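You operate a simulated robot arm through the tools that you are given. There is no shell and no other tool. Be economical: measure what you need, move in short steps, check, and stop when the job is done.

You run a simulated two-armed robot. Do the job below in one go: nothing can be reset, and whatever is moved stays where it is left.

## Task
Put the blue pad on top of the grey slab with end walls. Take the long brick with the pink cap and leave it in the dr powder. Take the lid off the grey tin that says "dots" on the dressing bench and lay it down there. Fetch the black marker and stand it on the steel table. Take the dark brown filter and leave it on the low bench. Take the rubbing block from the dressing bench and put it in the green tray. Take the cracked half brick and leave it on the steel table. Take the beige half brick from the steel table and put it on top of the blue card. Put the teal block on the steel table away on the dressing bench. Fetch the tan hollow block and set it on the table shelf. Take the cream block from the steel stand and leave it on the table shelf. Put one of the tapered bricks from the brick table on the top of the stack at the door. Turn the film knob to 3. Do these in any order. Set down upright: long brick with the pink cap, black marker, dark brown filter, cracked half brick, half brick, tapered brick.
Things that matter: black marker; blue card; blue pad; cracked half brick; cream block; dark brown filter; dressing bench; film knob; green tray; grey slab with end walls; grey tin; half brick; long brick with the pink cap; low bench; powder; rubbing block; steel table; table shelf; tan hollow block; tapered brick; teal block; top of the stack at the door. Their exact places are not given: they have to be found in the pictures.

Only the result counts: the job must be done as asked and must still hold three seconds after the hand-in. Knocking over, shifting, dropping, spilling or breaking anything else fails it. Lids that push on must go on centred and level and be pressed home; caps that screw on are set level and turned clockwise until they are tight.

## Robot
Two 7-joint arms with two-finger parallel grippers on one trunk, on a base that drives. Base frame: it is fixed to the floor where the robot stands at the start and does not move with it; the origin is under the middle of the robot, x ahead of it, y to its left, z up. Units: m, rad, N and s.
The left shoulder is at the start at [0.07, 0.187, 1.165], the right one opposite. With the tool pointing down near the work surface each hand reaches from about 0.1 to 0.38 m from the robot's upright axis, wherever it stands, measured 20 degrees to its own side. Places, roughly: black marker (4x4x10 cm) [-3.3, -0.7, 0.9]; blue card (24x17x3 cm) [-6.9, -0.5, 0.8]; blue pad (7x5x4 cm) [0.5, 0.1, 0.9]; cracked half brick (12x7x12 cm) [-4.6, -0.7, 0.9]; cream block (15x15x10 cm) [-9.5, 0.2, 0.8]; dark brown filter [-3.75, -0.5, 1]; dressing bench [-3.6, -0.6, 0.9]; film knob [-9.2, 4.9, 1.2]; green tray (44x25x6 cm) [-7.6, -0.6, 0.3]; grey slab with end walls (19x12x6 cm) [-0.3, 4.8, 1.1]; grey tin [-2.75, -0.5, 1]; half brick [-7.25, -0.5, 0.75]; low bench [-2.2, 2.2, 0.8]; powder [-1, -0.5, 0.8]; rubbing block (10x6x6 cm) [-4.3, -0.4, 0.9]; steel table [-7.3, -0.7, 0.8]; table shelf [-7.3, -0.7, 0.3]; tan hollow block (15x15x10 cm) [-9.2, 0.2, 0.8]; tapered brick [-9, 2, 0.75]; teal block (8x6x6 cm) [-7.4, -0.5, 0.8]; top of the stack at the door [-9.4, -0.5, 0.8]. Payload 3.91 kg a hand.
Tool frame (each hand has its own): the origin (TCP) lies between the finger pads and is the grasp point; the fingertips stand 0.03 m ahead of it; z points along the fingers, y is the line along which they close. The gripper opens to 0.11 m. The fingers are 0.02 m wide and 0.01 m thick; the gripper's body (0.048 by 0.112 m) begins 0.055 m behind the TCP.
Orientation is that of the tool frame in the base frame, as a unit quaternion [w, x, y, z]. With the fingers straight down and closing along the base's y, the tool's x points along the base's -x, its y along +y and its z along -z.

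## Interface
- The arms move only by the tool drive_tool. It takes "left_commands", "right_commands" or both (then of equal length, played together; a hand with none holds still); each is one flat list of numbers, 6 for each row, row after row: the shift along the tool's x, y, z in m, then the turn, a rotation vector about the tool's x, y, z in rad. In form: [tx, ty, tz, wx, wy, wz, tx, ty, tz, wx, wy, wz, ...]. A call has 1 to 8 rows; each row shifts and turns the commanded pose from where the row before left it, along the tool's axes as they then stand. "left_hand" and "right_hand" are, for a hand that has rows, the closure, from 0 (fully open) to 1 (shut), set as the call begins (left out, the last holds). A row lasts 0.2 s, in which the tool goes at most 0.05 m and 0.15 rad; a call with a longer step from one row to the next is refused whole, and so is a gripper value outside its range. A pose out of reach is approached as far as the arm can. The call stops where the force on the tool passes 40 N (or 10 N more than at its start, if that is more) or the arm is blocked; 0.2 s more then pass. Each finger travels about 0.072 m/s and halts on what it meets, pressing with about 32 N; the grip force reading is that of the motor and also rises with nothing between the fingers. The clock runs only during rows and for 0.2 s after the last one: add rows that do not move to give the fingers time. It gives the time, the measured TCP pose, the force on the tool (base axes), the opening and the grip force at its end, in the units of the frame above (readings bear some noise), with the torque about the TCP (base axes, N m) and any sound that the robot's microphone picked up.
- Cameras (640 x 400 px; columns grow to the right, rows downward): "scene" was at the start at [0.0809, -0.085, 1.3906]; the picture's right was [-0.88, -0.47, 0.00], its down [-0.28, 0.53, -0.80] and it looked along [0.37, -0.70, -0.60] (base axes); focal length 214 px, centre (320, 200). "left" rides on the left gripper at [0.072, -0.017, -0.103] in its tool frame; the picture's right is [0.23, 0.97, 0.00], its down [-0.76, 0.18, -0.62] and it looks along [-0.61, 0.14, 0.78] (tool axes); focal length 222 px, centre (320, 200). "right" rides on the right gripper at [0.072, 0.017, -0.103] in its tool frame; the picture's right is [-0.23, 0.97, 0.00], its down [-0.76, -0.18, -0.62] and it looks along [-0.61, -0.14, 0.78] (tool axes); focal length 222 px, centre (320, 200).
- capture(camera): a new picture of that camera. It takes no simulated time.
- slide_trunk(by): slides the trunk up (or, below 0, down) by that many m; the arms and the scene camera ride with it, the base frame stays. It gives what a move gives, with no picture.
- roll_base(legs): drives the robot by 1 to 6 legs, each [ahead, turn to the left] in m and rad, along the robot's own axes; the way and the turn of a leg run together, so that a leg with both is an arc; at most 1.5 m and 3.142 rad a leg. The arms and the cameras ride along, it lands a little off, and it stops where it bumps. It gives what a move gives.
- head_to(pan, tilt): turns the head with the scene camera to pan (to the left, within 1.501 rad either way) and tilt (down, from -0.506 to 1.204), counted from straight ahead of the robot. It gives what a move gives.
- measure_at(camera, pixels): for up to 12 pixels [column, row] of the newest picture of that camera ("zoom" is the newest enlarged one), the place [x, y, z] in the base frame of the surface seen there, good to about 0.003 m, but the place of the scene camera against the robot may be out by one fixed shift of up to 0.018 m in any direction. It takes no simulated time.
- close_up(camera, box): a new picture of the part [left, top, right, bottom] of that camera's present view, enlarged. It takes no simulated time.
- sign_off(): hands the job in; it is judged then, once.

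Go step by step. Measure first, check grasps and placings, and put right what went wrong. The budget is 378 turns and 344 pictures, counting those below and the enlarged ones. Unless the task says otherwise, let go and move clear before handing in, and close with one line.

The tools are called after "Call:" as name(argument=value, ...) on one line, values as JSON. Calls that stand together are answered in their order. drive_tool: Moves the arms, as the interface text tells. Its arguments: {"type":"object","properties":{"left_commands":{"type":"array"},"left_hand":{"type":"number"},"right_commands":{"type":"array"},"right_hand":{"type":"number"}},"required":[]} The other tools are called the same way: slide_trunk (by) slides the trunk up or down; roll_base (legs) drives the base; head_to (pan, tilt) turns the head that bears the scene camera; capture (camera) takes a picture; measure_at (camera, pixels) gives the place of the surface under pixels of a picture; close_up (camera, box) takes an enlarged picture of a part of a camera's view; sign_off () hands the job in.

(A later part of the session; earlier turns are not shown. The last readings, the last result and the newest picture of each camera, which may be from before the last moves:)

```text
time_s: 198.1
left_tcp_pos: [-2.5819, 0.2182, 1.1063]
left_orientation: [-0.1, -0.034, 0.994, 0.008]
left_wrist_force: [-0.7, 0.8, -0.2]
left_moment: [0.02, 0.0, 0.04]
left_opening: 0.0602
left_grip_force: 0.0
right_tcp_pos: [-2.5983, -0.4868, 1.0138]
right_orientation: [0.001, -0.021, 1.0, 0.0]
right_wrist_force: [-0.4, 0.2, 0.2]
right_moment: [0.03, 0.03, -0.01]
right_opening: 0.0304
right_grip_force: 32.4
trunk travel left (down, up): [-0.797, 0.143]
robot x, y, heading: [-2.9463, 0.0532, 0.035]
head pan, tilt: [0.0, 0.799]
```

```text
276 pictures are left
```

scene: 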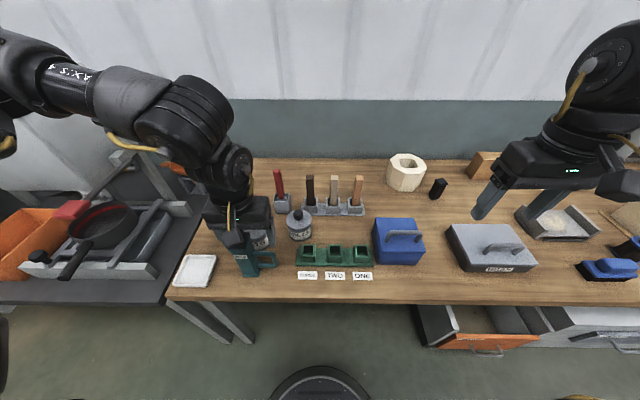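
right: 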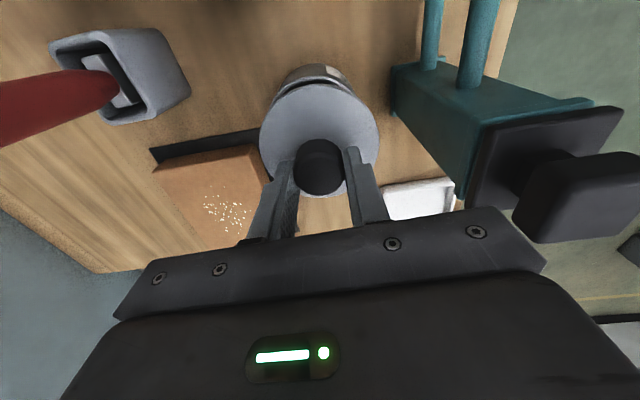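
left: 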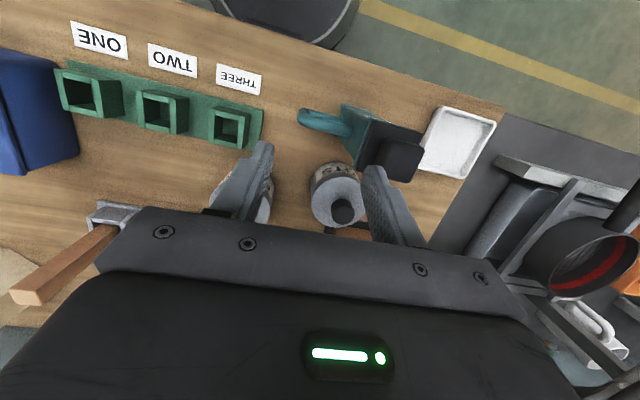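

A snap was heard and the lid looks lifted. I'll raise it well up and check.

Call:
drive_tool(right_commands=[0, 0, -0.045, 0, 0, 0, 0, 0, -0.045, 0, 0, 0, 0, 0, -0.045, 0, 0, 0, 0, 0, -0.03, 0, 0, 0])

Call:
head_to(pan=-1.2, tilt=0.7)

Call:
capture(camera="scene")

Call:
capture(camera="right")

```text
time_s: 199.1
left_tcp_pos: [-2.5824, 0.2206, 1.1076]
left_orientation: [-0.1, -0.032, 0.994, 0.008]
left_wrist_force: [-0.2, -0.4, -0.3]
left_moment: [-0.03, -0.01, -0.01]
left_opening: 0.0607
left_grip_force: 0.0
right_tcp_pos: [-2.5993, -0.4875, 1.1802]
right_orientation: [0.002, -0.021, 1.0, 0.0]
right_wrist_force: [-0.5, 0.5, -0.4]
right_moment: [-0.04, -0.01, -0.01]
right_opening: 0.0304
right_grip_force: 31.9
trunk travel left (down, up): [-0.797, 0.143]
robot x, y, heading: [-2.954, 0.0514, 0.044]
head pan, tilt: [0.0, 0.799]
```

```text
time_s: 200.5
left_tcp_pos: [-2.5809, 0.2187, 1.1078]
left_orientation: [-0.099, -0.033, 0.994, 0.009]
left_wrist_force: [0.2, -0.2, -0.3]
left_moment: [0.03, 0.01, 0.02]
left_opening: 0.0607
left_grip_force: 0.1
right_tcp_pos: [-2.5988, -0.4885, 1.1786]
right_orientation: [0.002, -0.021, 1.0, 0.001]
right_wrist_force: [-0.3, 0.0, -0.8]
right_moment: [-0.02, 0.0, 0.02]
right_opening: 0.0302
right_grip_force: 32.0
trunk travel left (down, up): [-0.797, 0.143]
robot x, y, heading: [-2.9491, 0.0553, 0.038]
head pan, tilt: [-1.201, 0.7]
```

```text
275 pictures are left
```

scene: 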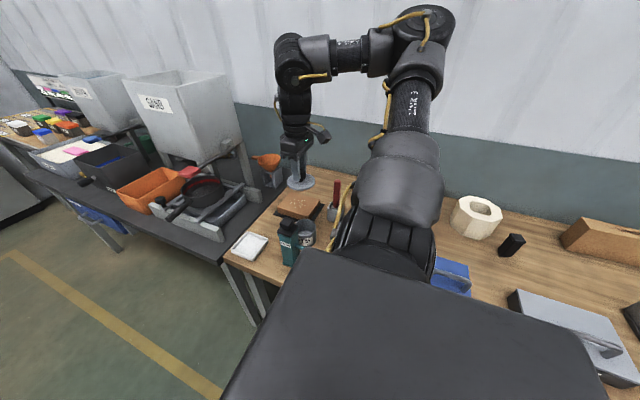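

```text
274 pictures are left
```

right: 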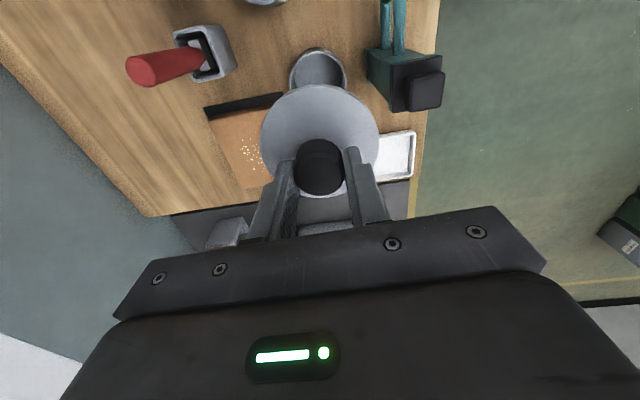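

The lid is off. I'll roll back 0.53 to the free area between the blue box and the WASH tray.

Call:
roll_base(legs=[[0, -0.04], [-0.53, 0]])

Call:
capture(camera="right")

Call:
measure_at(camera="right", pixels=[[320, 60], [250, 120], [420, 100], [420, 160], [200, 100], [330, 30], [200, 180]])

```text
time_s: 203.9
left_tcp_pos: [-3.0976, 0.205, 1.1066]
left_orientation: [-0.1, -0.018, 0.995, 0.011]
left_wrist_force: [0.2, -0.3, 0.2]
left_moment: [-0.01, -0.02, -0.04]
left_opening: 0.0603
left_grip_force: 0.0
right_tcp_pos: [-3.1357, -0.5013, 1.1804]
right_orientation: [0.001, -0.005, 1.0, -0.001]
right_wrist_force: [0.5, -0.1, -0.2]
right_moment: [0.01, -0.02, 0.01]
right_opening: 0.0302
right_grip_force: 32.3
trunk travel left (down, up): [-0.797, 0.143]
robot x, y, heading: [-3.4671, 0.0488, 0.008]
head pan, tilt: [-1.201, 0.7]
```

```text
273 pictures are left
```

right: 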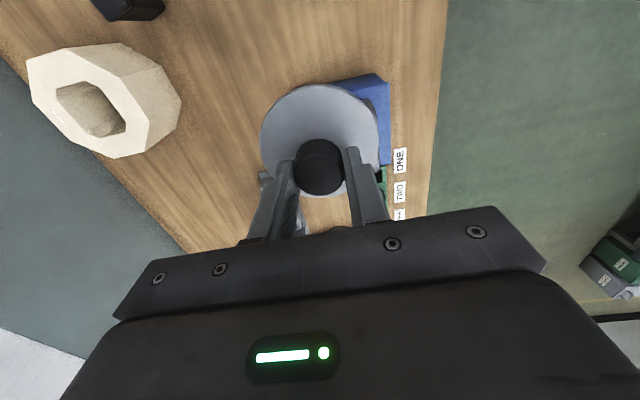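

```text
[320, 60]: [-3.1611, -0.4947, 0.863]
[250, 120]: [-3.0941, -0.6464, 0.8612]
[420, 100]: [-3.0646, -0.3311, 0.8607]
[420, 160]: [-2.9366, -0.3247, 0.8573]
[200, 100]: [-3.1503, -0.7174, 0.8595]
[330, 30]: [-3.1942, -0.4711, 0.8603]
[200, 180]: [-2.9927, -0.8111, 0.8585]
```

Bench top is z 0.860. I'll shift to x≈-3.185 and lower toward it.

Call:
measure_at(camera="right", pixels=[[345, 85], [370, 85], [385, 150], [150, 5]])

Call:
drive_tool(right_commands=[0.045, 0, 0.045, 0, 0, 0, 0.005, 0, 0.045, 0, 0, 0, 0, 0, 0.045, 0, 0, 0, 0, 0, 0.045, 0, 0, 0, 0, 0, 0.045, 0, 0, 0, 0, 0, 0.025, 0, 0, 0])

Call:
capture(camera="right")

```text
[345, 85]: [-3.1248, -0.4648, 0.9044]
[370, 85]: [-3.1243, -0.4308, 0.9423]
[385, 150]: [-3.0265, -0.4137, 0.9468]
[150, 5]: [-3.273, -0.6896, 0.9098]
```

```text
refused: row 1 steps farther than a row can; nothing moved
```

```text
272 pictures are left
```

right: 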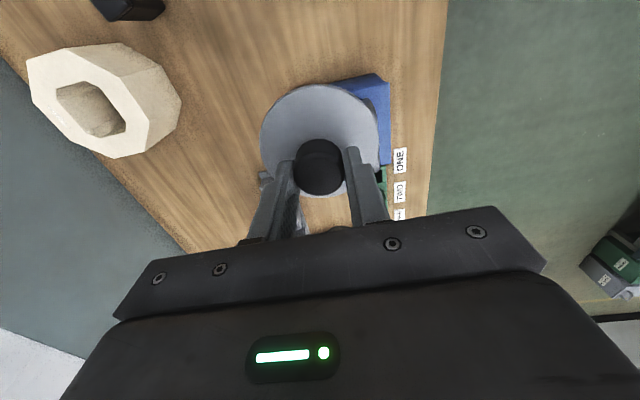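

The step was too long. Repeating with smaller steps.

Call:
drive_tool(right_commands=[0.03, -0.02, 0, 0, 0, 0, 0.025, -0.015, 0.03, 0, 0, 0, 0, 0, 0.045, 0, 0, 0, 0, 0, 0.045, 0, 0, 0, 0, 0, 0.045, 0, 0, 0, 0, 0, 0.045, 0, 0, 0, 0, 0, 0.04, 0, 0, 0])

Call:
capture(camera="right")

```text
time_s: 205.6
left_tcp_pos: [-3.098, 0.2042, 1.1074]
left_orientation: [-0.099, -0.018, 0.995, 0.011]
left_wrist_force: [0.1, 0.1, 0.2]
left_moment: [0.02, -0.02, 0.02]
left_opening: 0.0606
left_grip_force: 0.2
right_tcp_pos: [-3.1899, -0.5402, 0.9298]
right_orientation: [0.002, -0.006, 1.0, 0.001]
right_wrist_force: [0.1, 0.4, 0.3]
right_moment: [0.03, -0.01, 0.0]
right_opening: 0.0302
right_grip_force: 32.3
trunk travel left (down, up): [-0.797, 0.143]
robot x, y, heading: [-3.4683, 0.0487, 0.01]
head pan, tilt: [-1.201, 0.7]
```

```text
271 pictures are left
```

right: 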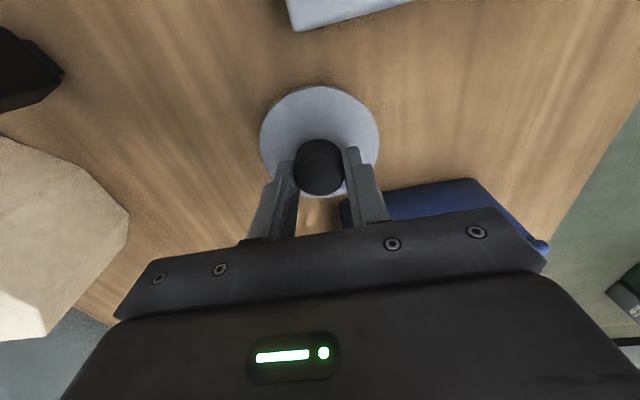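

Good clearance all round. I'll lower in 4 mm steps to contact.

Call:
drive_tool(right_commands=[0, 0, 0.004, 0, 0, 0, 0, 0, 0.004, 0, 0, 0, 0, 0, 0.004, 0, 0, 0])

Call:
drive_tool(right_commands=[0, 0, 0.003, 0, 0, 0, 0, 0, 0.003, 0, 0, 0])

```text
time_s: 206.3
left_tcp_pos: [-3.0979, 0.2047, 1.107]
left_orientation: [-0.1, -0.018, 0.995, 0.01]
left_wrist_force: [-0.1, 0.1, 0.6]
left_moment: [-0.02, 0.02, 0.02]
left_opening: 0.0604
left_grip_force: 0.1
right_tcp_pos: [-3.1894, -0.5371, 0.9181]
right_orientation: [0.002, -0.006, 1.0, 0.0]
right_wrist_force: [-0.1, -0.7, 0.5]
right_moment: [0.0, 0.01, -0.01]
right_opening: 0.0302
right_grip_force: 31.8
trunk travel left (down, up): [-0.797, 0.143]
robot x, y, heading: [-3.4682, 0.0503, 0.005]
head pan, tilt: [-1.201, 0.7]
```

```text
time_s: 206.9
left_tcp_pos: [-3.0981, 0.205, 1.1058]
left_orientation: [-0.099, -0.018, 0.995, 0.011]
left_wrist_force: [-0.5, 0.1, 0.0]
left_moment: [0.0, 0.01, 0.02]
left_opening: 0.0605
left_grip_force: 0.0
right_tcp_pos: [-3.1896, -0.537, 0.9122]
right_orientation: [0.003, -0.006, 1.0, 0.001]
right_wrist_force: [0.2, 0.5, 0.0]
right_moment: [0.0, 0.03, -0.03]
right_opening: 0.03
right_grip_force: 32.1
trunk travel left (down, up): [-0.797, 0.143]
robot x, y, heading: [-3.47, 0.0539, 0.01]
head pan, tilt: [-1.201, 0.7]
```

Call:
drive_tool(right_commands=[0, 0, 0.002, 0, 0, 0, 0, 0, 0.002, 0, 0, 0, 0, 0, 0.002, 0, 0, 0])

```text
time_s: 207.8
left_tcp_pos: [-3.0982, 0.2064, 1.1084]
left_orientation: [-0.1, -0.018, 0.995, 0.009]
left_wrist_force: [-0.4, -0.1, 0.2]
left_moment: [0.04, 0.02, 0.05]
left_opening: 0.0604
left_grip_force: 0.0
right_tcp_pos: [-3.1906, -0.5361, 0.9094]
right_orientation: [0.004, -0.005, 1.0, -0.002]
right_wrist_force: [-2.3, -4.4, 19.6]
right_moment: [0.09, 0.24, 0.1]
right_opening: 0.0303
right_grip_force: 32.1
trunk travel left (down, up): [-0.797, 0.143]
robot x, y, heading: [-3.4672, 0.0476, 0.008]
head pan, tilt: [-1.201, 0.7]
```

Contact at 19.6 N, so the lid is on the bench. I'll release and rise.

Call:
drive_tool(right_commands=[0, 0, -0.002, 0, 0, 0, 0, 0, 0, 0, 0, 0, 0, 0, 0, 0, 0, 0], right_hand=0.5)

Call:
drive_tool(right_commands=[0, 0, -0.02, 0, 0, 0, 0, 0, -0.045, 0, 0, 0, 0, 0, -0.045, 0, 0, 0, 0, 0, -0.045, 0, 0, 0], right_hand=0.2)

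Call:
capture(camera="right")

```text
time_s: 208.6
left_tcp_pos: [-3.0965, 0.2039, 1.1056]
left_orientation: [-0.099, -0.018, 0.995, 0.01]
left_wrist_force: [0.4, -1.0, 0.4]
left_moment: [0.01, 0.01, 0.0]
left_opening: 0.0603
left_grip_force: 0.1
right_tcp_pos: [-3.19, -0.5363, 0.9066]
right_orientation: [0.001, -0.005, 1.0, 0.001]
right_wrist_force: [0.2, -0.1, 0.2]
right_moment: [-0.01, 0.0, -0.04]
right_opening: 0.055
right_grip_force: 0.0
trunk travel left (down, up): [-0.797, 0.143]
robot x, y, heading: [-3.4726, 0.0513, 0.001]
head pan, tilt: [-1.201, 0.7]
```

```text
time_s: 209.6
left_tcp_pos: [-3.0987, 0.2072, 1.1078]
left_orientation: [-0.1, -0.017, 0.995, 0.009]
left_wrist_force: [-0.3, -0.2, -0.6]
left_moment: [-0.03, 0.01, 0.02]
left_opening: 0.0608
left_grip_force: 0.2
right_tcp_pos: [-3.1933, -0.5374, 1.0645]
right_orientation: [0.002, -0.006, 1.0, 0.0]
right_wrist_force: [0.8, 0.3, -0.1]
right_moment: [0.01, -0.05, -0.02]
right_opening: 0.088
right_grip_force: 0.0
trunk travel left (down, up): [-0.797, 0.143]
robot x, y, heading: [-3.4705, 0.0514, 0.005]
head pan, tilt: [-1.201, 0.7]
```

```text
270 pictures are left
```

right: 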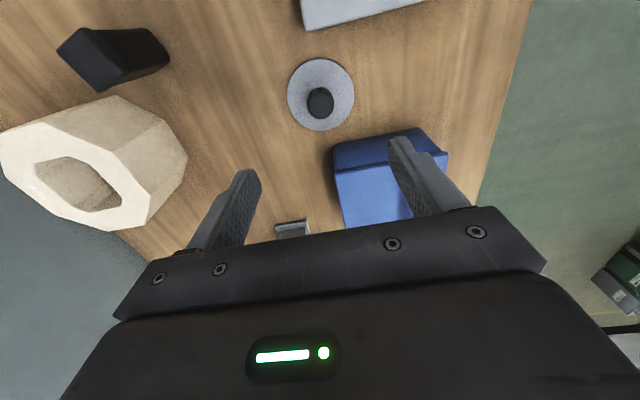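

The lid is laid down. The marker stands at (110,58), about (-3.28,-0.70). I'll fetch it facing the bench, so first I'll tuck the right arm and reposition.

Call:
drive_tool(right_commands=[0, 0.03, -0.04, 0, 0, 0, 0, 0.03, -0.04, 0, 0, 0, 0, 0.04, -0.02, 0, 0, 0, 0, 0.045, 0, 0, 0, 0, 0, 0.045, 0, 0, 0, 0, 0, 0.045, 0, 0, 0, 0])

Call:
roll_base(legs=[[0, 0.79], [0.56, 0], [0, -2.368], [0.35, 0]])

Call:
head_to(pan=-0.3, tilt=0.7)

Call:
capture(camera="scene")

```text
time_s: 210.9
left_tcp_pos: [-3.0964, 0.2048, 1.1052]
left_orientation: [-0.101, -0.018, 0.995, 0.01]
left_wrist_force: [-0.1, 0.0, -0.4]
left_moment: [0.02, 0.02, -0.01]
left_opening: 0.0603
left_grip_force: 0.0
right_tcp_pos: [-3.1512, -0.3271, 1.1776]
right_orientation: [-0.001, -0.006, 1.0, 0.002]
right_wrist_force: [0.8, -0.2, 0.7]
right_moment: [-0.05, -0.01, 0.02]
right_opening: 0.0878
right_grip_force: 0.1
right hand out of reach, approached as far as the arm can: row 4, 5, 6
trunk travel left (down, up): [-0.797, 0.143]
robot x, y, heading: [-3.4717, 0.0484, 0.007]
head pan, tilt: [-1.201, 0.7]
```

```text
time_s: 223.6
left_tcp_pos: [-2.9187, -0.2638, 1.1076]
left_orientation: [-0.063, 0.689, 0.718, 0.077]
left_wrist_force: [0.7, -0.6, -1.7]
left_moment: [-0.01, -0.02, -0.02]
left_opening: 0.0605
left_grip_force: 0.1
right_tcp_pos: [-3.4525, -0.2118, 1.1782]
right_orientation: [0.002, 0.701, 0.713, 0.0]
right_wrist_force: [0.2, -0.4, -0.3]
right_moment: [-0.02, -0.02, 0.01]
right_opening: 0.088
right_grip_force: 0.0
trunk travel left (down, up): [-0.797, 0.143]
robot x, y, heading: [-3.0764, 0.106, -1.557]
head pan, tilt: [-1.201, 0.7]
```

```text
time_s: 224.8
left_tcp_pos: [-2.9183, -0.2641, 1.1069]
left_orientation: [-0.063, 0.688, 0.719, 0.078]
left_wrist_force: [-0.8, -0.2, -0.2]
left_moment: [-0.03, -0.01, -0.03]
left_opening: 0.0604
left_grip_force: 0.0
right_tcp_pos: [-3.4511, -0.2131, 1.1779]
right_orientation: [0.001, 0.701, 0.713, 0.0]
right_wrist_force: [0.3, 0.2, 0.1]
right_moment: [0.01, -0.01, -0.03]
right_opening: 0.0879
right_grip_force: 0.2
trunk travel left (down, up): [-0.797, 0.143]
robot x, y, heading: [-3.0774, 0.105, -1.56]
head pan, tilt: [-0.3, 0.7]
```

```text
269 pictures are left
```

scene: 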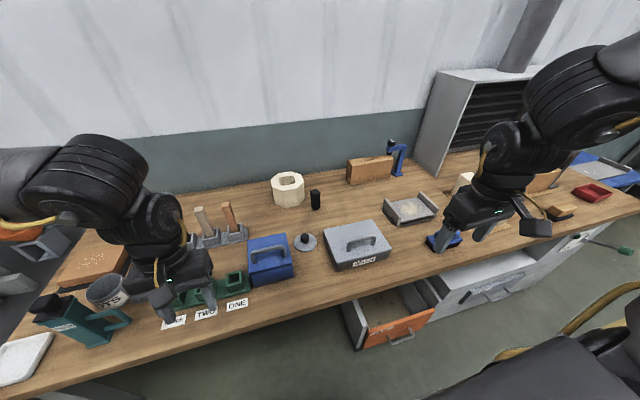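

I have a clear view of the marker at (315,200). Rolling closer to y≈-0.10; the base goes under the open part of the bench.

Call:
roll_base(legs=[[0.19, -0.01]])

Call:
drive_tool(right_commands=[-0.03, 0.03, 0, 0, -0.1, 0, -0.03, 0.03, 0, 0, -0.1, 0, -0.03, 0.03, 0, 0, -0.1, 0, -0.03, 0.03, 0, 0, 0, 0, -0.03, 0.03, 0, 0, 0, 0], right_hand=0)

Call:
capture(camera="right")

```text
time_s: 226.4
left_tcp_pos: [-2.9213, -0.4546, 1.108]
left_orientation: [-0.062, 0.693, 0.714, 0.077]
left_wrist_force: [1.3, -0.1, 0.8]
left_moment: [-0.02, -0.03, 0.02]
left_opening: 0.0607
left_grip_force: 0.0
right_tcp_pos: [-3.4538, -0.3979, 1.1794]
right_orientation: [0.003, 0.706, 0.708, -0.001]
right_wrist_force: [0.1, 0.6, -0.1]
right_moment: [-0.01, 0.0, 0.01]
right_opening: 0.0883
right_grip_force: 0.1
trunk travel left (down, up): [-0.797, 0.143]
robot x, y, heading: [-3.0751, -0.0846, -1.57]
head pan, tilt: [-0.3, 0.7]
```

```text
time_s: 227.6
left_tcp_pos: [-2.9197, -0.459, 1.1065]
left_orientation: [-0.064, 0.692, 0.715, 0.077]
left_wrist_force: [-0.2, -0.3, 0.1]
left_moment: [0.02, 0.03, -0.01]
left_opening: 0.0605
left_grip_force: 0.0
right_tcp_pos: [-3.3493, -0.5685, 1.2089]
right_orientation: [0.106, 0.696, 0.703, -0.104]
right_wrist_force: [-0.1, -0.6, 0.5]
right_moment: [0.0, 0.03, 0.01]
right_opening: 0.1099
right_grip_force: 0.1
right hand out of reach, approached as far as the arm can: row 2, 3, 4, 5
trunk travel left (down, up): [-0.797, 0.143]
robot x, y, heading: [-3.0754, -0.0802, -1.57]
head pan, tilt: [-0.3, 0.7]
```

```text
268 pictures are left
```

right: 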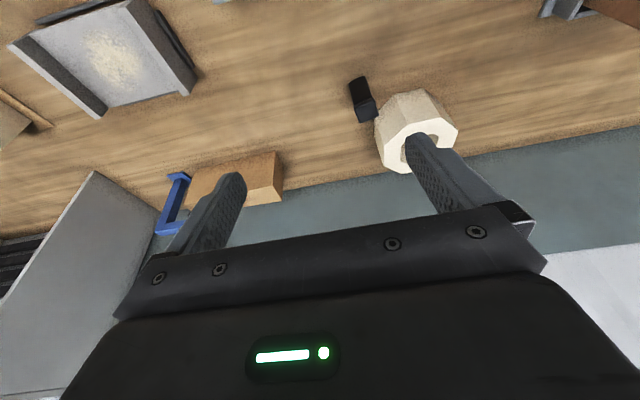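

The marker is at (365,108) in the right view. I'll measure it and its neighbour.

Call:
measure_at(camera="right", pixels=[[360, 85], [368, 110], [362, 98], [356, 120], [385, 115], [400, 130]])

Call:
close_up(camera="scene", box=[270, 150, 430, 260])

```text
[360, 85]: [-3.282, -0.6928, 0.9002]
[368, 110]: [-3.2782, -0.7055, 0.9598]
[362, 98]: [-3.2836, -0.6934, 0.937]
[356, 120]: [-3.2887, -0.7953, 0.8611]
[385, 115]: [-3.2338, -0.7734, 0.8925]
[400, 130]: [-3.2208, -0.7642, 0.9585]
```

```text
3.64 times, centred on (350, 205) of scene
```

zoom: 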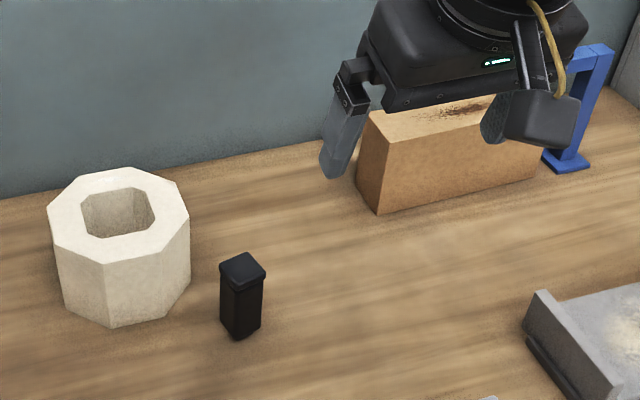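

The marker centre is about (-3.281,-0.707) with its top at 0.96. I'll pull the left hand back, roll 0.07 closer and lower the trunk slightly for reach.

Call:
drive_tool(left_commands=[0.04, 0, -0.01, 0, -0.1, 0, 0.04, 0, 0, 0, -0.05, 0, 0.04, 0, 0, 0, 0, 0])

Call:
roll_base(legs=[[0.06, 0]])

Call:
slide_trunk(by=-0.06)

```text
time_s: 228.4
left_tcp_pos: [-2.9233, -0.4116, 1.1263]
left_orientation: [-0.022, 0.696, 0.716, 0.039]
left_wrist_force: [0.9, 0.1, 0.4]
left_moment: [-0.01, 0.0, -0.01]
left_opening: 0.0605
left_grip_force: 0.1
left hand out of reach, approached as far as the arm can: row 2, 3
right_tcp_pos: [-3.3524, -0.5663, 1.2101]
right_orientation: [0.107, 0.696, 0.703, -0.105]
right_wrist_force: [-0.5, 0.0, 0.7]
right_moment: [-0.01, 0.02, -0.01]
right_opening: 0.1099
right_grip_force: 0.0
trunk travel left (down, up): [-0.797, 0.143]
robot x, y, heading: [-3.0748, -0.0849, -1.566]
head pan, tilt: [-0.3, 0.7]
```

```text
time_s: 229.4
left_tcp_pos: [-2.9235, -0.4599, 1.1313]
left_orientation: [-0.018, 0.697, 0.716, 0.033]
left_wrist_force: [-0.4, 1.1, 0.4]
left_moment: [-0.03, -0.01, 0.01]
left_opening: 0.0606
left_grip_force: 0.0
right_tcp_pos: [-3.3525, -0.6105, 1.217]
right_orientation: [0.113, 0.695, 0.701, -0.109]
right_wrist_force: [-0.1, 1.1, 0.3]
right_moment: [-0.05, -0.03, -0.01]
right_opening: 0.1101
right_grip_force: 0.0
trunk travel left (down, up): [-0.797, 0.143]
robot x, y, heading: [-3.0741, -0.1388, -1.57]
head pan, tilt: [-0.3, 0.7]
```

```text
time_s: 230.4
left_tcp_pos: [-2.9226, -0.4702, 1.067]
left_orientation: [-0.023, 0.697, 0.716, 0.037]
left_wrist_force: [0.3, -0.1, 0.0]
left_moment: [0.0, 0.01, 0.01]
left_opening: 0.0604
left_grip_force: 0.1
right_tcp_pos: [-3.3521, -0.6242, 1.1511]
right_orientation: [0.108, 0.696, 0.702, -0.105]
right_wrist_force: [0.3, 0.2, -0.3]
right_moment: [0.03, -0.02, 0.02]
right_opening: 0.1099
right_grip_force: 0.0
trunk travel left (down, up): [-0.737, 0.203]
robot x, y, heading: [-3.0749, -0.1459, -1.57]
head pan, tilt: [-0.3, 0.7]
```

I'll tilt a bit more and move above the marker with the fingers pre-set to about 0.06.

Call:
drive_tool(right_commands=[0, 0, 0, 0, -0.15, 0, 0.003, 0.018, 0.035, 0, 0, 0, 0.003, 0.018, 0.035, 0, 0, 0, 0.003, 0.018, 0.035, 0, 0, 0, 0.002, 0.017, 0.035, 0, 0, 0], right_hand=0.42)

Call:
capture(camera="right")

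```text
time_s: 231.6
left_tcp_pos: [-2.923, -0.4697, 1.0673]
left_orientation: [-0.022, 0.697, 0.716, 0.037]
left_wrist_force: [-0.3, 0.0, 0.3]
left_moment: [0.01, 0.01, 0.03]
left_opening: 0.0604
left_grip_force: 0.0
right_tcp_pos: [-3.3471, -0.6591, 1.0579]
right_orientation: [0.161, 0.685, 0.693, -0.157]
right_wrist_force: [0.3, 0.3, -0.9]
right_moment: [0.0, 0.0, -0.03]
right_opening: 0.0638
right_grip_force: 0.1
right hand out of reach, approached as far as the arm can: row 1, 2, 3, 4, 5
trunk travel left (down, up): [-0.737, 0.203]
robot x, y, heading: [-3.0782, -0.1502, -1.568]
head pan, tilt: [-0.3, 0.7]
```

```text
266 pictures are left
```

right: 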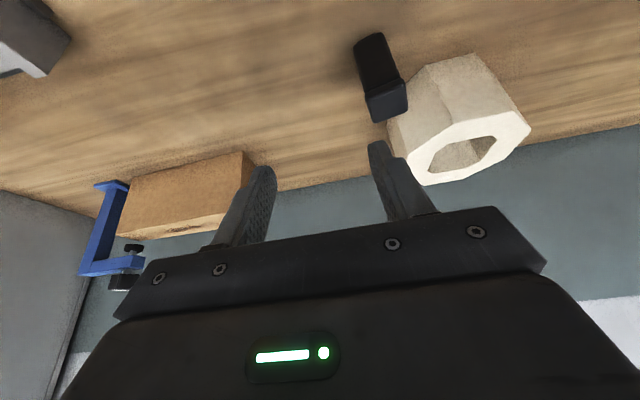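

The right arm can't go further inward; lateral needs to be 0.3 or more. I'll shift the robot about 0.13 toward +x.

Call:
slide_trunk(by=0.08)

Call:
roll_base(legs=[[-0.3, 0], [0, 0.43], [0.3, 0], [0, -0.43], [0.02, 0]])

Call:
slide_trunk(by=-0.08)

Call:
capture(camera="right")

```text
time_s: 232.7
left_tcp_pos: [-2.9238, -0.4692, 1.1475]
left_orientation: [-0.023, 0.697, 0.716, 0.037]
left_wrist_force: [0.3, 1.2, 0.4]
left_moment: [-0.01, 0.0, -0.01]
left_opening: 0.0603
left_grip_force: 0.0
right_tcp_pos: [-3.3478, -0.6582, 1.1389]
right_orientation: [0.16, 0.686, 0.692, -0.158]
right_wrist_force: [0.2, -0.4, -0.2]
right_moment: [-0.01, 0.02, -0.02]
right_opening: 0.064
right_grip_force: 0.1
trunk travel left (down, up): [-0.817, 0.123]
robot x, y, heading: [-3.0747, -0.1463, -1.568]
head pan, tilt: [-0.3, 0.7]
```

```text
time_s: 239.3
left_tcp_pos: [-2.7931, -0.457, 1.1498]
left_orientation: [-0.02, 0.695, 0.718, 0.035]
left_wrist_force: [-0.1, 0.1, -0.1]
left_moment: [-0.07, -0.01, -0.01]
left_opening: 0.0605
left_grip_force: 0.1
right_tcp_pos: [-3.2185, -0.6492, 1.1422]
right_orientation: [0.164, 0.683, 0.694, -0.159]
right_wrist_force: [-0.3, 0.7, 0.0]
right_moment: [-0.05, 0.04, 0.0]
right_opening: 0.0641
right_grip_force: 0.0
trunk travel left (down, up): [-0.817, 0.123]
robot x, y, heading: [-2.948, -0.1397, -1.564]
head pan, tilt: [-0.3, 0.7]
```

```text
time_s: 240.5
left_tcp_pos: [-2.7942, -0.4623, 1.0668]
left_orientation: [-0.022, 0.695, 0.718, 0.037]
left_wrist_force: [-0.2, 0.4, -0.2]
left_moment: [-0.01, 0.02, 0.0]
left_opening: 0.0605
left_grip_force: 0.0
right_tcp_pos: [-3.2186, -0.6529, 1.0581]
right_orientation: [0.161, 0.683, 0.695, -0.157]
right_wrist_force: [-0.3, -0.6, 0.6]
right_moment: [-0.02, 0.02, -0.01]
right_opening: 0.0642
right_grip_force: 0.1
trunk travel left (down, up): [-0.737, 0.203]
robot x, y, heading: [-2.9474, -0.14, -1.562]
head pan, tilt: [-0.3, 0.7]
```

```text
265 pictures are left
```

right: 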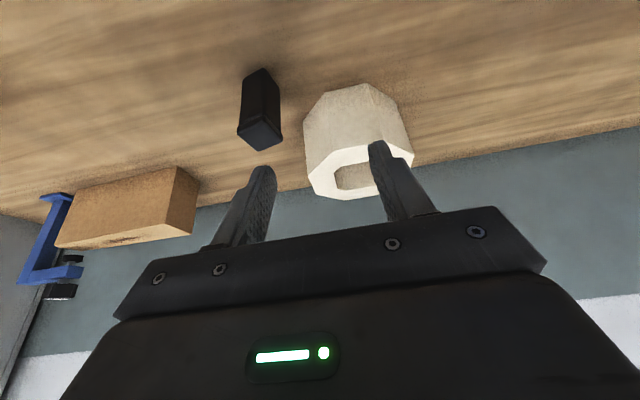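

Now there's room. I'll shift sideways 0.063 and measure.

Call:
drive_tool(right_commands=[0, -0.032, 0, 0, 0, 0, 0, -0.03, 0, 0, 0, 0, 0, 0, 0.02, 0, 0, 0])

Call:
capture(camera="right")

Call:
measure_at(camera="right", pixels=[[315, 110], [325, 150], [310, 135], [325, 90], [370, 130]])

```text
time_s: 241.3
left_tcp_pos: [-2.7933, -0.4624, 1.0664]
left_orientation: [-0.022, 0.695, 0.718, 0.036]
left_wrist_force: [-0.3, -0.4, -0.1]
left_moment: [0.02, 0.03, -0.01]
left_opening: 0.0605
left_grip_force: 0.1
right_tcp_pos: [-3.2787, -0.6661, 1.0382]
right_orientation: [0.16, 0.683, 0.695, -0.157]
right_wrist_force: [-0.5, 0.6, -0.3]
right_moment: [-0.01, -0.04, -0.01]
right_opening: 0.0638
right_grip_force: 0.1
trunk travel left (down, up): [-0.737, 0.203]
robot x, y, heading: [-2.9465, -0.1397, -1.56]
head pan, tilt: [-0.3, 0.7]
```

```text
264 pictures are left
```

right: 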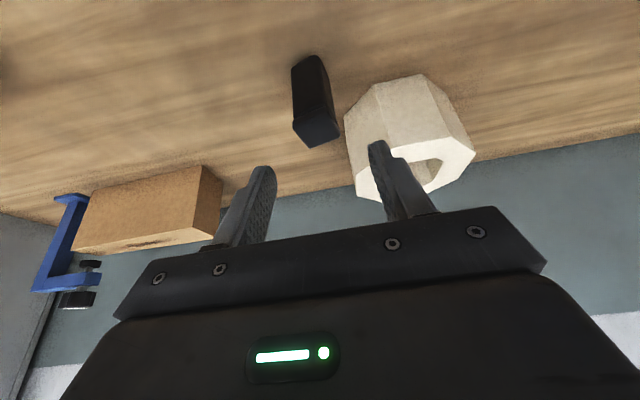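

```text
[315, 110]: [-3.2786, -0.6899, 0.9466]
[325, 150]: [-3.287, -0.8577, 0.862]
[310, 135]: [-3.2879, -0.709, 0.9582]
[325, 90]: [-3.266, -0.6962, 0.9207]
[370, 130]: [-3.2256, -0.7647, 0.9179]
```

Centred in x. I'll descend diagonally to the marker at z≈0.922.

Call:
drive_tool(right_commands=[0.0036, 0, 0.03, 0, 0, 0, 0.0036, 0, 0.03, 0, 0, 0, 0.0036, 0, 0.03, 0, 0, 0, 0.0036, 0, 0.03, 0, 0, 0], right_hand=0.47)

Call:
capture(camera="right")

```text
time_s: 242.3
left_tcp_pos: [-2.7957, -0.4641, 1.0672]
left_orientation: [-0.022, 0.695, 0.718, 0.038]
left_wrist_force: [-1.0, 0.2, -0.1]
left_moment: [0.01, 0.0, -0.01]
left_opening: 0.0607
left_grip_force: 0.1
right_tcp_pos: [-3.279, -0.7035, 0.9259]
right_orientation: [0.161, 0.683, 0.695, -0.157]
right_wrist_force: [-0.6, -0.5, -0.1]
right_moment: [0.02, 0.04, -0.02]
right_opening: 0.0583
right_grip_force: 0.0
trunk travel left (down, up): [-0.737, 0.203]
robot x, y, heading: [-2.9457, -0.137, -1.564]
head pan, tilt: [-0.3, 0.7]
```

```text
263 pictures are left
```

right: 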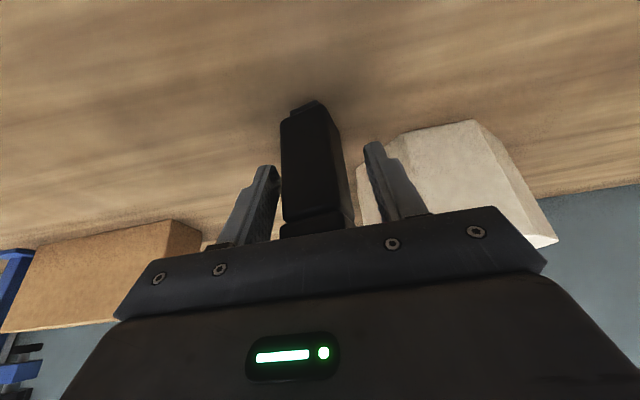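

The marker is slightly nearer the left finger. I'll shift -0.006, close and lift.

Call:
drive_tool(right_commands=[0, -0.006, 0.003, 0, 0, 0])

Call:
drive_tool(right_commands=[0, 0, 0, 0, 0, 0, 0, 0, 0, 0, 0, 0, 0, 0, 0, 0, 0, 0, 0, 0, 0, 0, 0, 0], right_hand=1)

Call:
drive_tool(right_commands=[-0.004, 0, -0.009, 0, 0, 0, -0.009, 0, -0.018, 0, 0, 0, -0.013, 0, -0.027, 0, 0, 0, -0.013, 0, -0.027, 0, 0, 0, -0.013, 0, -0.027, 0, 0, 0])

Call:
capture(camera="right")

```text
time_s: 242.7
left_tcp_pos: [-2.7952, -0.4626, 1.0671]
left_orientation: [-0.021, 0.695, 0.717, 0.038]
left_wrist_force: [-0.3, 0.0, -0.4]
left_moment: [0.01, -0.02, 0.05]
left_opening: 0.0604
left_grip_force: 0.1
right_tcp_pos: [-3.2845, -0.7041, 0.9232]
right_orientation: [0.162, 0.683, 0.694, -0.157]
right_wrist_force: [0.1, 0.2, -0.7]
right_moment: [0.01, 0.01, 0.0]
right_opening: 0.0584
right_grip_force: 0.1
trunk travel left (down, up): [-0.737, 0.203]
robot x, y, heading: [-2.9494, -0.1387, -1.563]
head pan, tilt: [-0.3, 0.7]
```

```text
time_s: 243.7
left_tcp_pos: [-2.794, -0.4625, 1.0675]
left_orientation: [-0.022, 0.695, 0.718, 0.038]
left_wrist_force: [-0.6, 0.2, -0.4]
left_moment: [0.0, 0.01, -0.01]
left_opening: 0.0609
left_grip_force: 0.0
right_tcp_pos: [-3.2856, -0.7039, 0.924]
right_orientation: [0.162, 0.682, 0.695, -0.157]
right_wrist_force: [0.4, -0.2, 0.2]
right_moment: [-0.02, -0.02, -0.02]
right_opening: 0.0355
right_grip_force: 32.0
trunk travel left (down, up): [-0.737, 0.203]
robot x, y, heading: [-2.9491, -0.1389, -1.563]
head pan, tilt: [-0.3, 0.7]
```

```text
time_s: 244.9
left_tcp_pos: [-2.7939, -0.4617, 1.0676]
left_orientation: [-0.021, 0.695, 0.718, 0.036]
left_wrist_force: [-0.3, 0.4, -0.1]
left_moment: [0.0, 0.03, -0.01]
left_opening: 0.0602
left_grip_force: 0.2
right_tcp_pos: [-3.2857, -0.7064, 1.0435]
right_orientation: [0.161, 0.684, 0.694, -0.157]
right_wrist_force: [0.6, 0.2, -0.9]
right_moment: [-0.01, -0.01, -0.03]
right_opening: 0.0357
right_grip_force: 31.7
trunk travel left (down, up): [-0.737, 0.203]
robot x, y, heading: [-2.9502, -0.1376, -1.558]
head pan, tilt: [-0.3, 0.7]
```

```text
262 pictures are left
```

right: 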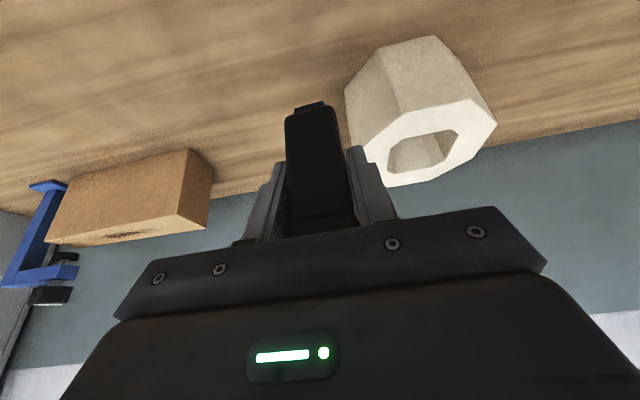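

The marker is held at 0.0357 opening. I'll raise up, back out and drive along the bench to view the filter, rubbing block and cracked brick.

Call:
slide_trunk(by=0.12)

Call:
roll_base(legs=[[-0.65, 0], [0, -1.57], [1.3, 0], [0, 1.57]])

Call:
head_to(pan=0.0, tilt=0.5)

Call:
capture(camera="scene")

```text
time_s: 246.4
left_tcp_pos: [-2.7945, -0.4638, 1.1884]
left_orientation: [-0.021, 0.695, 0.718, 0.037]
left_wrist_force: [-0.4, 1.0, -0.4]
left_moment: [-0.01, 0.01, -0.01]
left_opening: 0.0605
left_grip_force: 0.1
right_tcp_pos: [-3.2853, -0.7063, 1.1623]
right_orientation: [0.162, 0.683, 0.695, -0.157]
right_wrist_force: [0.2, 0.7, -1.9]
right_moment: [0.01, -0.02, -0.01]
right_opening: 0.0357
right_grip_force: 31.8
trunk travel left (down, up): [-0.857, 0.083]
robot x, y, heading: [-2.947, -0.143, -1.56]
head pan, tilt: [-0.3, 0.7]
```

```text
time_s: 263.9
left_tcp_pos: [-4.1212, 0.1785, 1.1876]
left_orientation: [-0.022, 0.695, 0.718, 0.039]
left_wrist_force: [0.0, -0.4, -0.4]
left_moment: [-0.03, -0.04, 0.01]
left_opening: 0.0605
left_grip_force: 0.1
right_tcp_pos: [-4.6133, -0.0632, 1.1626]
right_orientation: [0.161, 0.684, 0.694, -0.157]
right_wrist_force: [0.1, 0.1, -1.0]
right_moment: [0.0, -0.01, -0.01]
right_opening: 0.0355
right_grip_force: 31.7
trunk travel left (down, up): [-0.857, 0.083]
robot x, y, heading: [-4.2755, 0.502, -1.566]
head pan, tilt: [-0.3, 0.7]
```

```text
time_s: 264.7
left_tcp_pos: [-4.1214, 0.1789, 1.188]
left_orientation: [-0.022, 0.695, 0.718, 0.038]
left_wrist_force: [1.0, 0.4, 0.6]
left_moment: [-0.03, 0.0, 0.01]
left_opening: 0.0604
left_grip_force: 0.0
right_tcp_pos: [-4.6123, -0.0641, 1.1632]
right_orientation: [0.162, 0.683, 0.695, -0.156]
right_wrist_force: [-0.8, -0.1, -0.8]
right_moment: [0.02, -0.02, 0.02]
right_opening: 0.0357
right_grip_force: 31.5
trunk travel left (down, up): [-0.857, 0.083]
robot x, y, heading: [-4.2738, 0.5023, -1.563]
head pan, tilt: [0.0, 0.499]
```

```text
261 pictures are left
```

scene: 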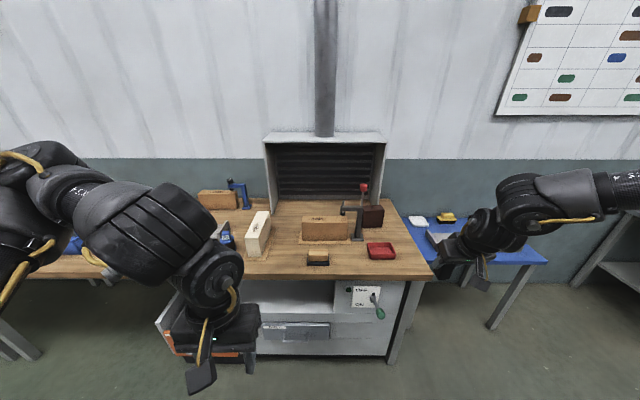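

Call:
close_up(camera="scene", box=[190, 120, 420, 285])

Call:
measure_at(camera="zoom", pixels=[[355, 355], [505, 245], [530, 350], [375, 300], [185, 315], [350, 150], [120, 210], [475, 260], [350, 370], [60, 290]])

Call:
head_to(pan=0.5, tilt=0.5)

Call:
capture(camera="scene")

```text
2.42 times, centred on (305, 202) of scene
```

zoom: 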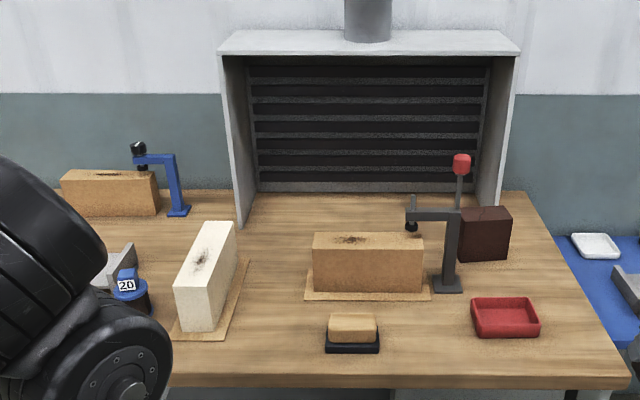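

```text
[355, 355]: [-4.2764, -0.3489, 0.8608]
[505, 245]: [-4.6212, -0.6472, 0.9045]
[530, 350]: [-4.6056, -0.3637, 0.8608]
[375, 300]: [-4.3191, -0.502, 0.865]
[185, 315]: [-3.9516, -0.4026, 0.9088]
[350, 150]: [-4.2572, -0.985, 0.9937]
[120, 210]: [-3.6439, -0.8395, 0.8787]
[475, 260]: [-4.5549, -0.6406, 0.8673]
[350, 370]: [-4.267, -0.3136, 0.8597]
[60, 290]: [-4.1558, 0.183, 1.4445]
```

```text
time_s: 265.6
left_tcp_pos: [-4.1216, 0.1803, 1.1868]
left_orientation: [-0.022, 0.695, 0.718, 0.038]
left_wrist_force: [-0.9, -0.9, 0.0]
left_moment: [0.02, -0.02, -0.04]
left_opening: 0.0606
left_grip_force: 0.1
right_tcp_pos: [-4.6125, -0.0641, 1.1632]
right_orientation: [0.161, 0.684, 0.693, -0.157]
right_wrist_force: [-0.5, -0.8, -1.2]
right_moment: [0.05, -0.01, 0.02]
right_opening: 0.0356
right_grip_force: 32.2
trunk travel left (down, up): [-0.857, 0.083]
robot x, y, heading: [-4.2753, 0.5011, -1.564]
head pan, tilt: [0.499, 0.499]
```

```text
259 pictures are left
```

scene: 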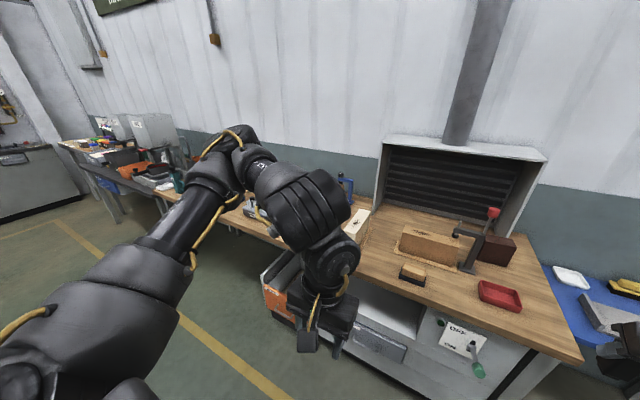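

The cracked half brick is at (505,235) and the rubbing block at (352,335). The jar at about (-3.75,-0.45) could be the filter, so I'll look with the left camera.

Call:
capture(camera="left")

Call:
head_to(pan=0.15, tilt=0.4)

Call:
roll_base(legs=[[0, 0.35]])

Call:
capture(camera="scene")

```text
258 pictures are left
```

left: 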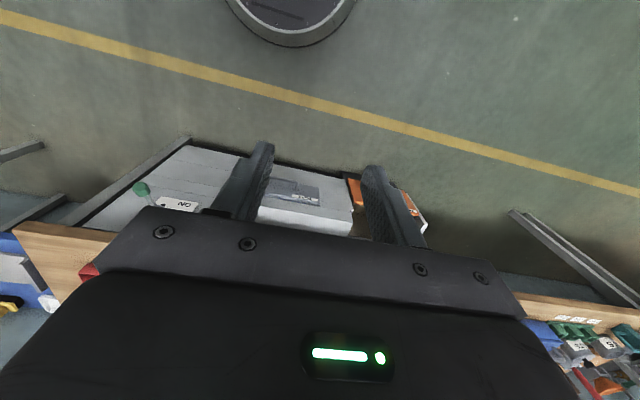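

```text
time_s: 266.4
left_tcp_pos: [-4.1217, 0.1789, 1.1881]
left_orientation: [-0.022, 0.695, 0.718, 0.038]
left_wrist_force: [1.0, -0.1, -0.1]
left_moment: [-0.01, 0.0, -0.02]
left_opening: 0.0607
left_grip_force: 0.1
right_tcp_pos: [-4.6122, -0.0633, 1.1632]
right_orientation: [0.16, 0.684, 0.694, -0.156]
right_wrist_force: [0.1, -0.7, -1.0]
right_moment: [-0.01, -0.01, 0.03]
right_opening: 0.0359
right_grip_force: 32.2
trunk travel left (down, up): [-0.857, 0.083]
robot x, y, heading: [-4.2744, 0.5019, -1.565]
head pan, tilt: [0.15, 0.4]
```

```text
time_s: 267.9
left_tcp_pos: [-4.0229, 0.2494, 1.189]
left_orientation: [-0.027, 0.562, 0.826, 0.033]
left_wrist_force: [0.4, 0.9, 0.1]
left_moment: [-0.04, -0.02, 0.01]
left_opening: 0.0601
left_grip_force: 0.0
right_tcp_pos: [-4.4029, -0.1448, 1.1629]
right_orientation: [0.187, 0.555, 0.801, -0.127]
right_wrist_force: [1.0, -0.7, -0.5]
right_moment: [0.03, 0.01, -0.01]
right_opening: 0.0358
right_grip_force: 31.5
trunk travel left (down, up): [-0.857, 0.083]
robot x, y, heading: [-4.2782, 0.504, -1.22]
head pan, tilt: [0.15, 0.4]
```

```text
257 pictures are left
```

scene: 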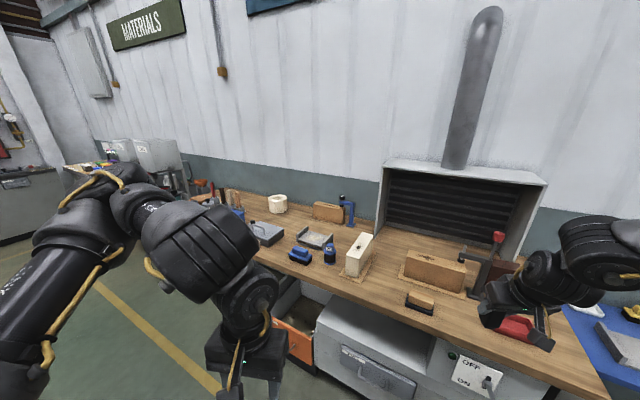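

Call:
close_up(camera="scene", box=[280, 215, 400, 290])

Call:
measure_at(camera="zoom", pixels=[[265, 180], [265, 240], [265, 150], [420, 150], [100, 210], [250, 165], [285, 165]])

```text
5.33 times, centred on (340, 252) of scene
```

zoom: 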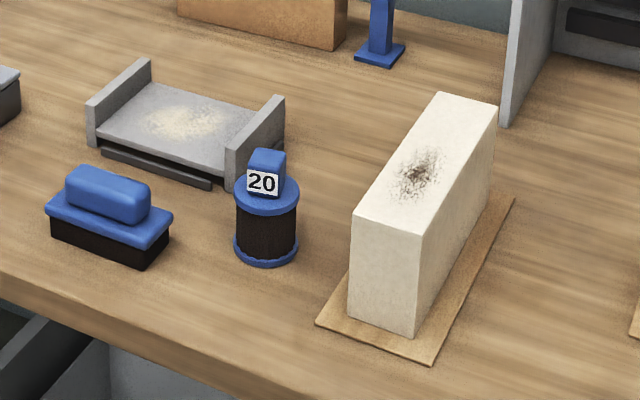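

```text
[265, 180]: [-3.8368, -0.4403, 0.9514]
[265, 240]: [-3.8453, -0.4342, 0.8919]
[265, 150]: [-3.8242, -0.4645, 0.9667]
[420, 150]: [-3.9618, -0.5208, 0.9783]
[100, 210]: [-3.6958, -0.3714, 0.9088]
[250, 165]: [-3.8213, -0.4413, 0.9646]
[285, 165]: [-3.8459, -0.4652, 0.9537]
```

That is the filter: a dark brown pleated cartridge with blue caps at about (-3.83,-0.455), top knob at 0.967. I'll position to pick it with the left hand.

Call:
roll_base(legs=[[0, 0.176], [0.52, 0], [0, -0.526]])

Call:
capture(camera="left")

Call:
head_to(pan=0.0, tilt=0.7)

Call:
capture(camera="scene")

```text
time_s: 273.1
left_tcp_pos: [-3.8609, -0.2718, 1.1871]
left_orientation: [-0.022, 0.699, 0.714, 0.037]
left_wrist_force: [-1.0, -0.7, 0.4]
left_moment: [0.01, 0.05, -0.01]
left_opening: 0.0605
left_grip_force: 0.0
right_tcp_pos: [-4.3535, -0.5101, 1.1625]
right_orientation: [0.162, 0.687, 0.691, -0.158]
right_wrist_force: [-0.4, 0.6, -0.9]
right_moment: [0.01, -0.03, -0.01]
right_opening: 0.0356
right_grip_force: 32.2
trunk travel left (down, up): [-0.857, 0.083]
robot x, y, heading: [-4.0109, 0.0529, -1.572]
head pan, tilt: [0.15, 0.4]
```

```text
255 pictures are left
```

left: 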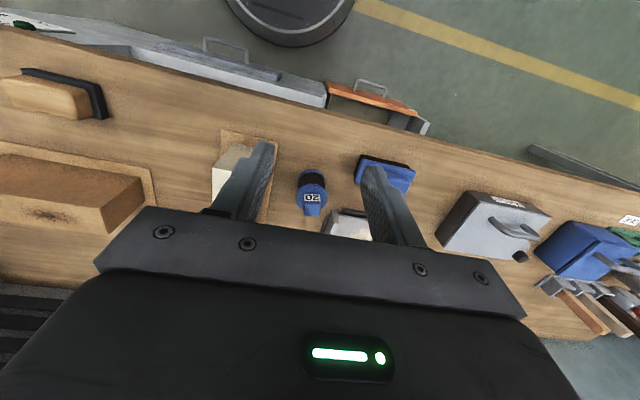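

```text
time_s: 273.9
left_tcp_pos: [-3.8606, -0.2733, 1.1865]
left_orientation: [-0.02, 0.698, 0.715, 0.037]
left_wrist_force: [0.1, 0.4, -0.6]
left_moment: [0.01, 0.02, 0.02]
left_opening: 0.0603
left_grip_force: 0.1
right_tcp_pos: [-4.3551, -0.5103, 1.1633]
right_orientation: [0.161, 0.687, 0.691, -0.157]
right_wrist_force: [-0.6, -0.3, -1.8]
right_moment: [-0.02, 0.03, 0.01]
right_opening: 0.0359
right_grip_force: 32.1
trunk travel left (down, up): [-0.857, 0.083]
robot x, y, heading: [-4.0099, 0.0551, -1.576]
head pan, tilt: [0.0, 0.7]
```

```text
254 pictures are left
```

scene: 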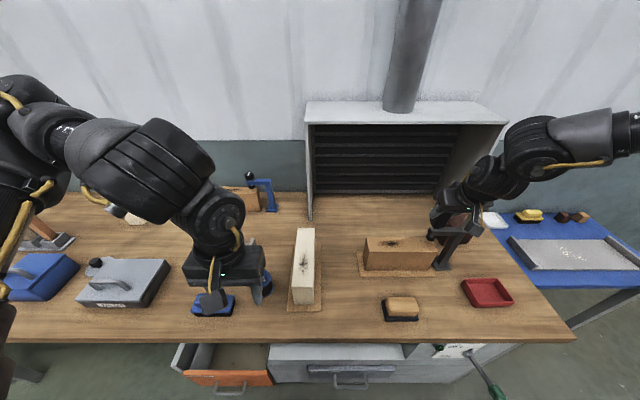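

I'll measure the filter in the left view.

Call:
measure_at(camera="left", pixels=[[312, 198], [312, 186], [300, 190], [324, 190], [312, 210], [312, 176], [350, 215], [380, 175], [235, 150]])

```text
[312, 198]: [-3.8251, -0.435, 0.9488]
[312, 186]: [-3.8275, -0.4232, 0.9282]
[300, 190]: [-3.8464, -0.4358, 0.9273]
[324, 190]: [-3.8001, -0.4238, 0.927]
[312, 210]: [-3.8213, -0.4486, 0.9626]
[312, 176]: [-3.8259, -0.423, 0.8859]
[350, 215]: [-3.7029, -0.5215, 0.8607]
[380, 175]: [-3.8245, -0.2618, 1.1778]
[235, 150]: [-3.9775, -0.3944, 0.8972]
```

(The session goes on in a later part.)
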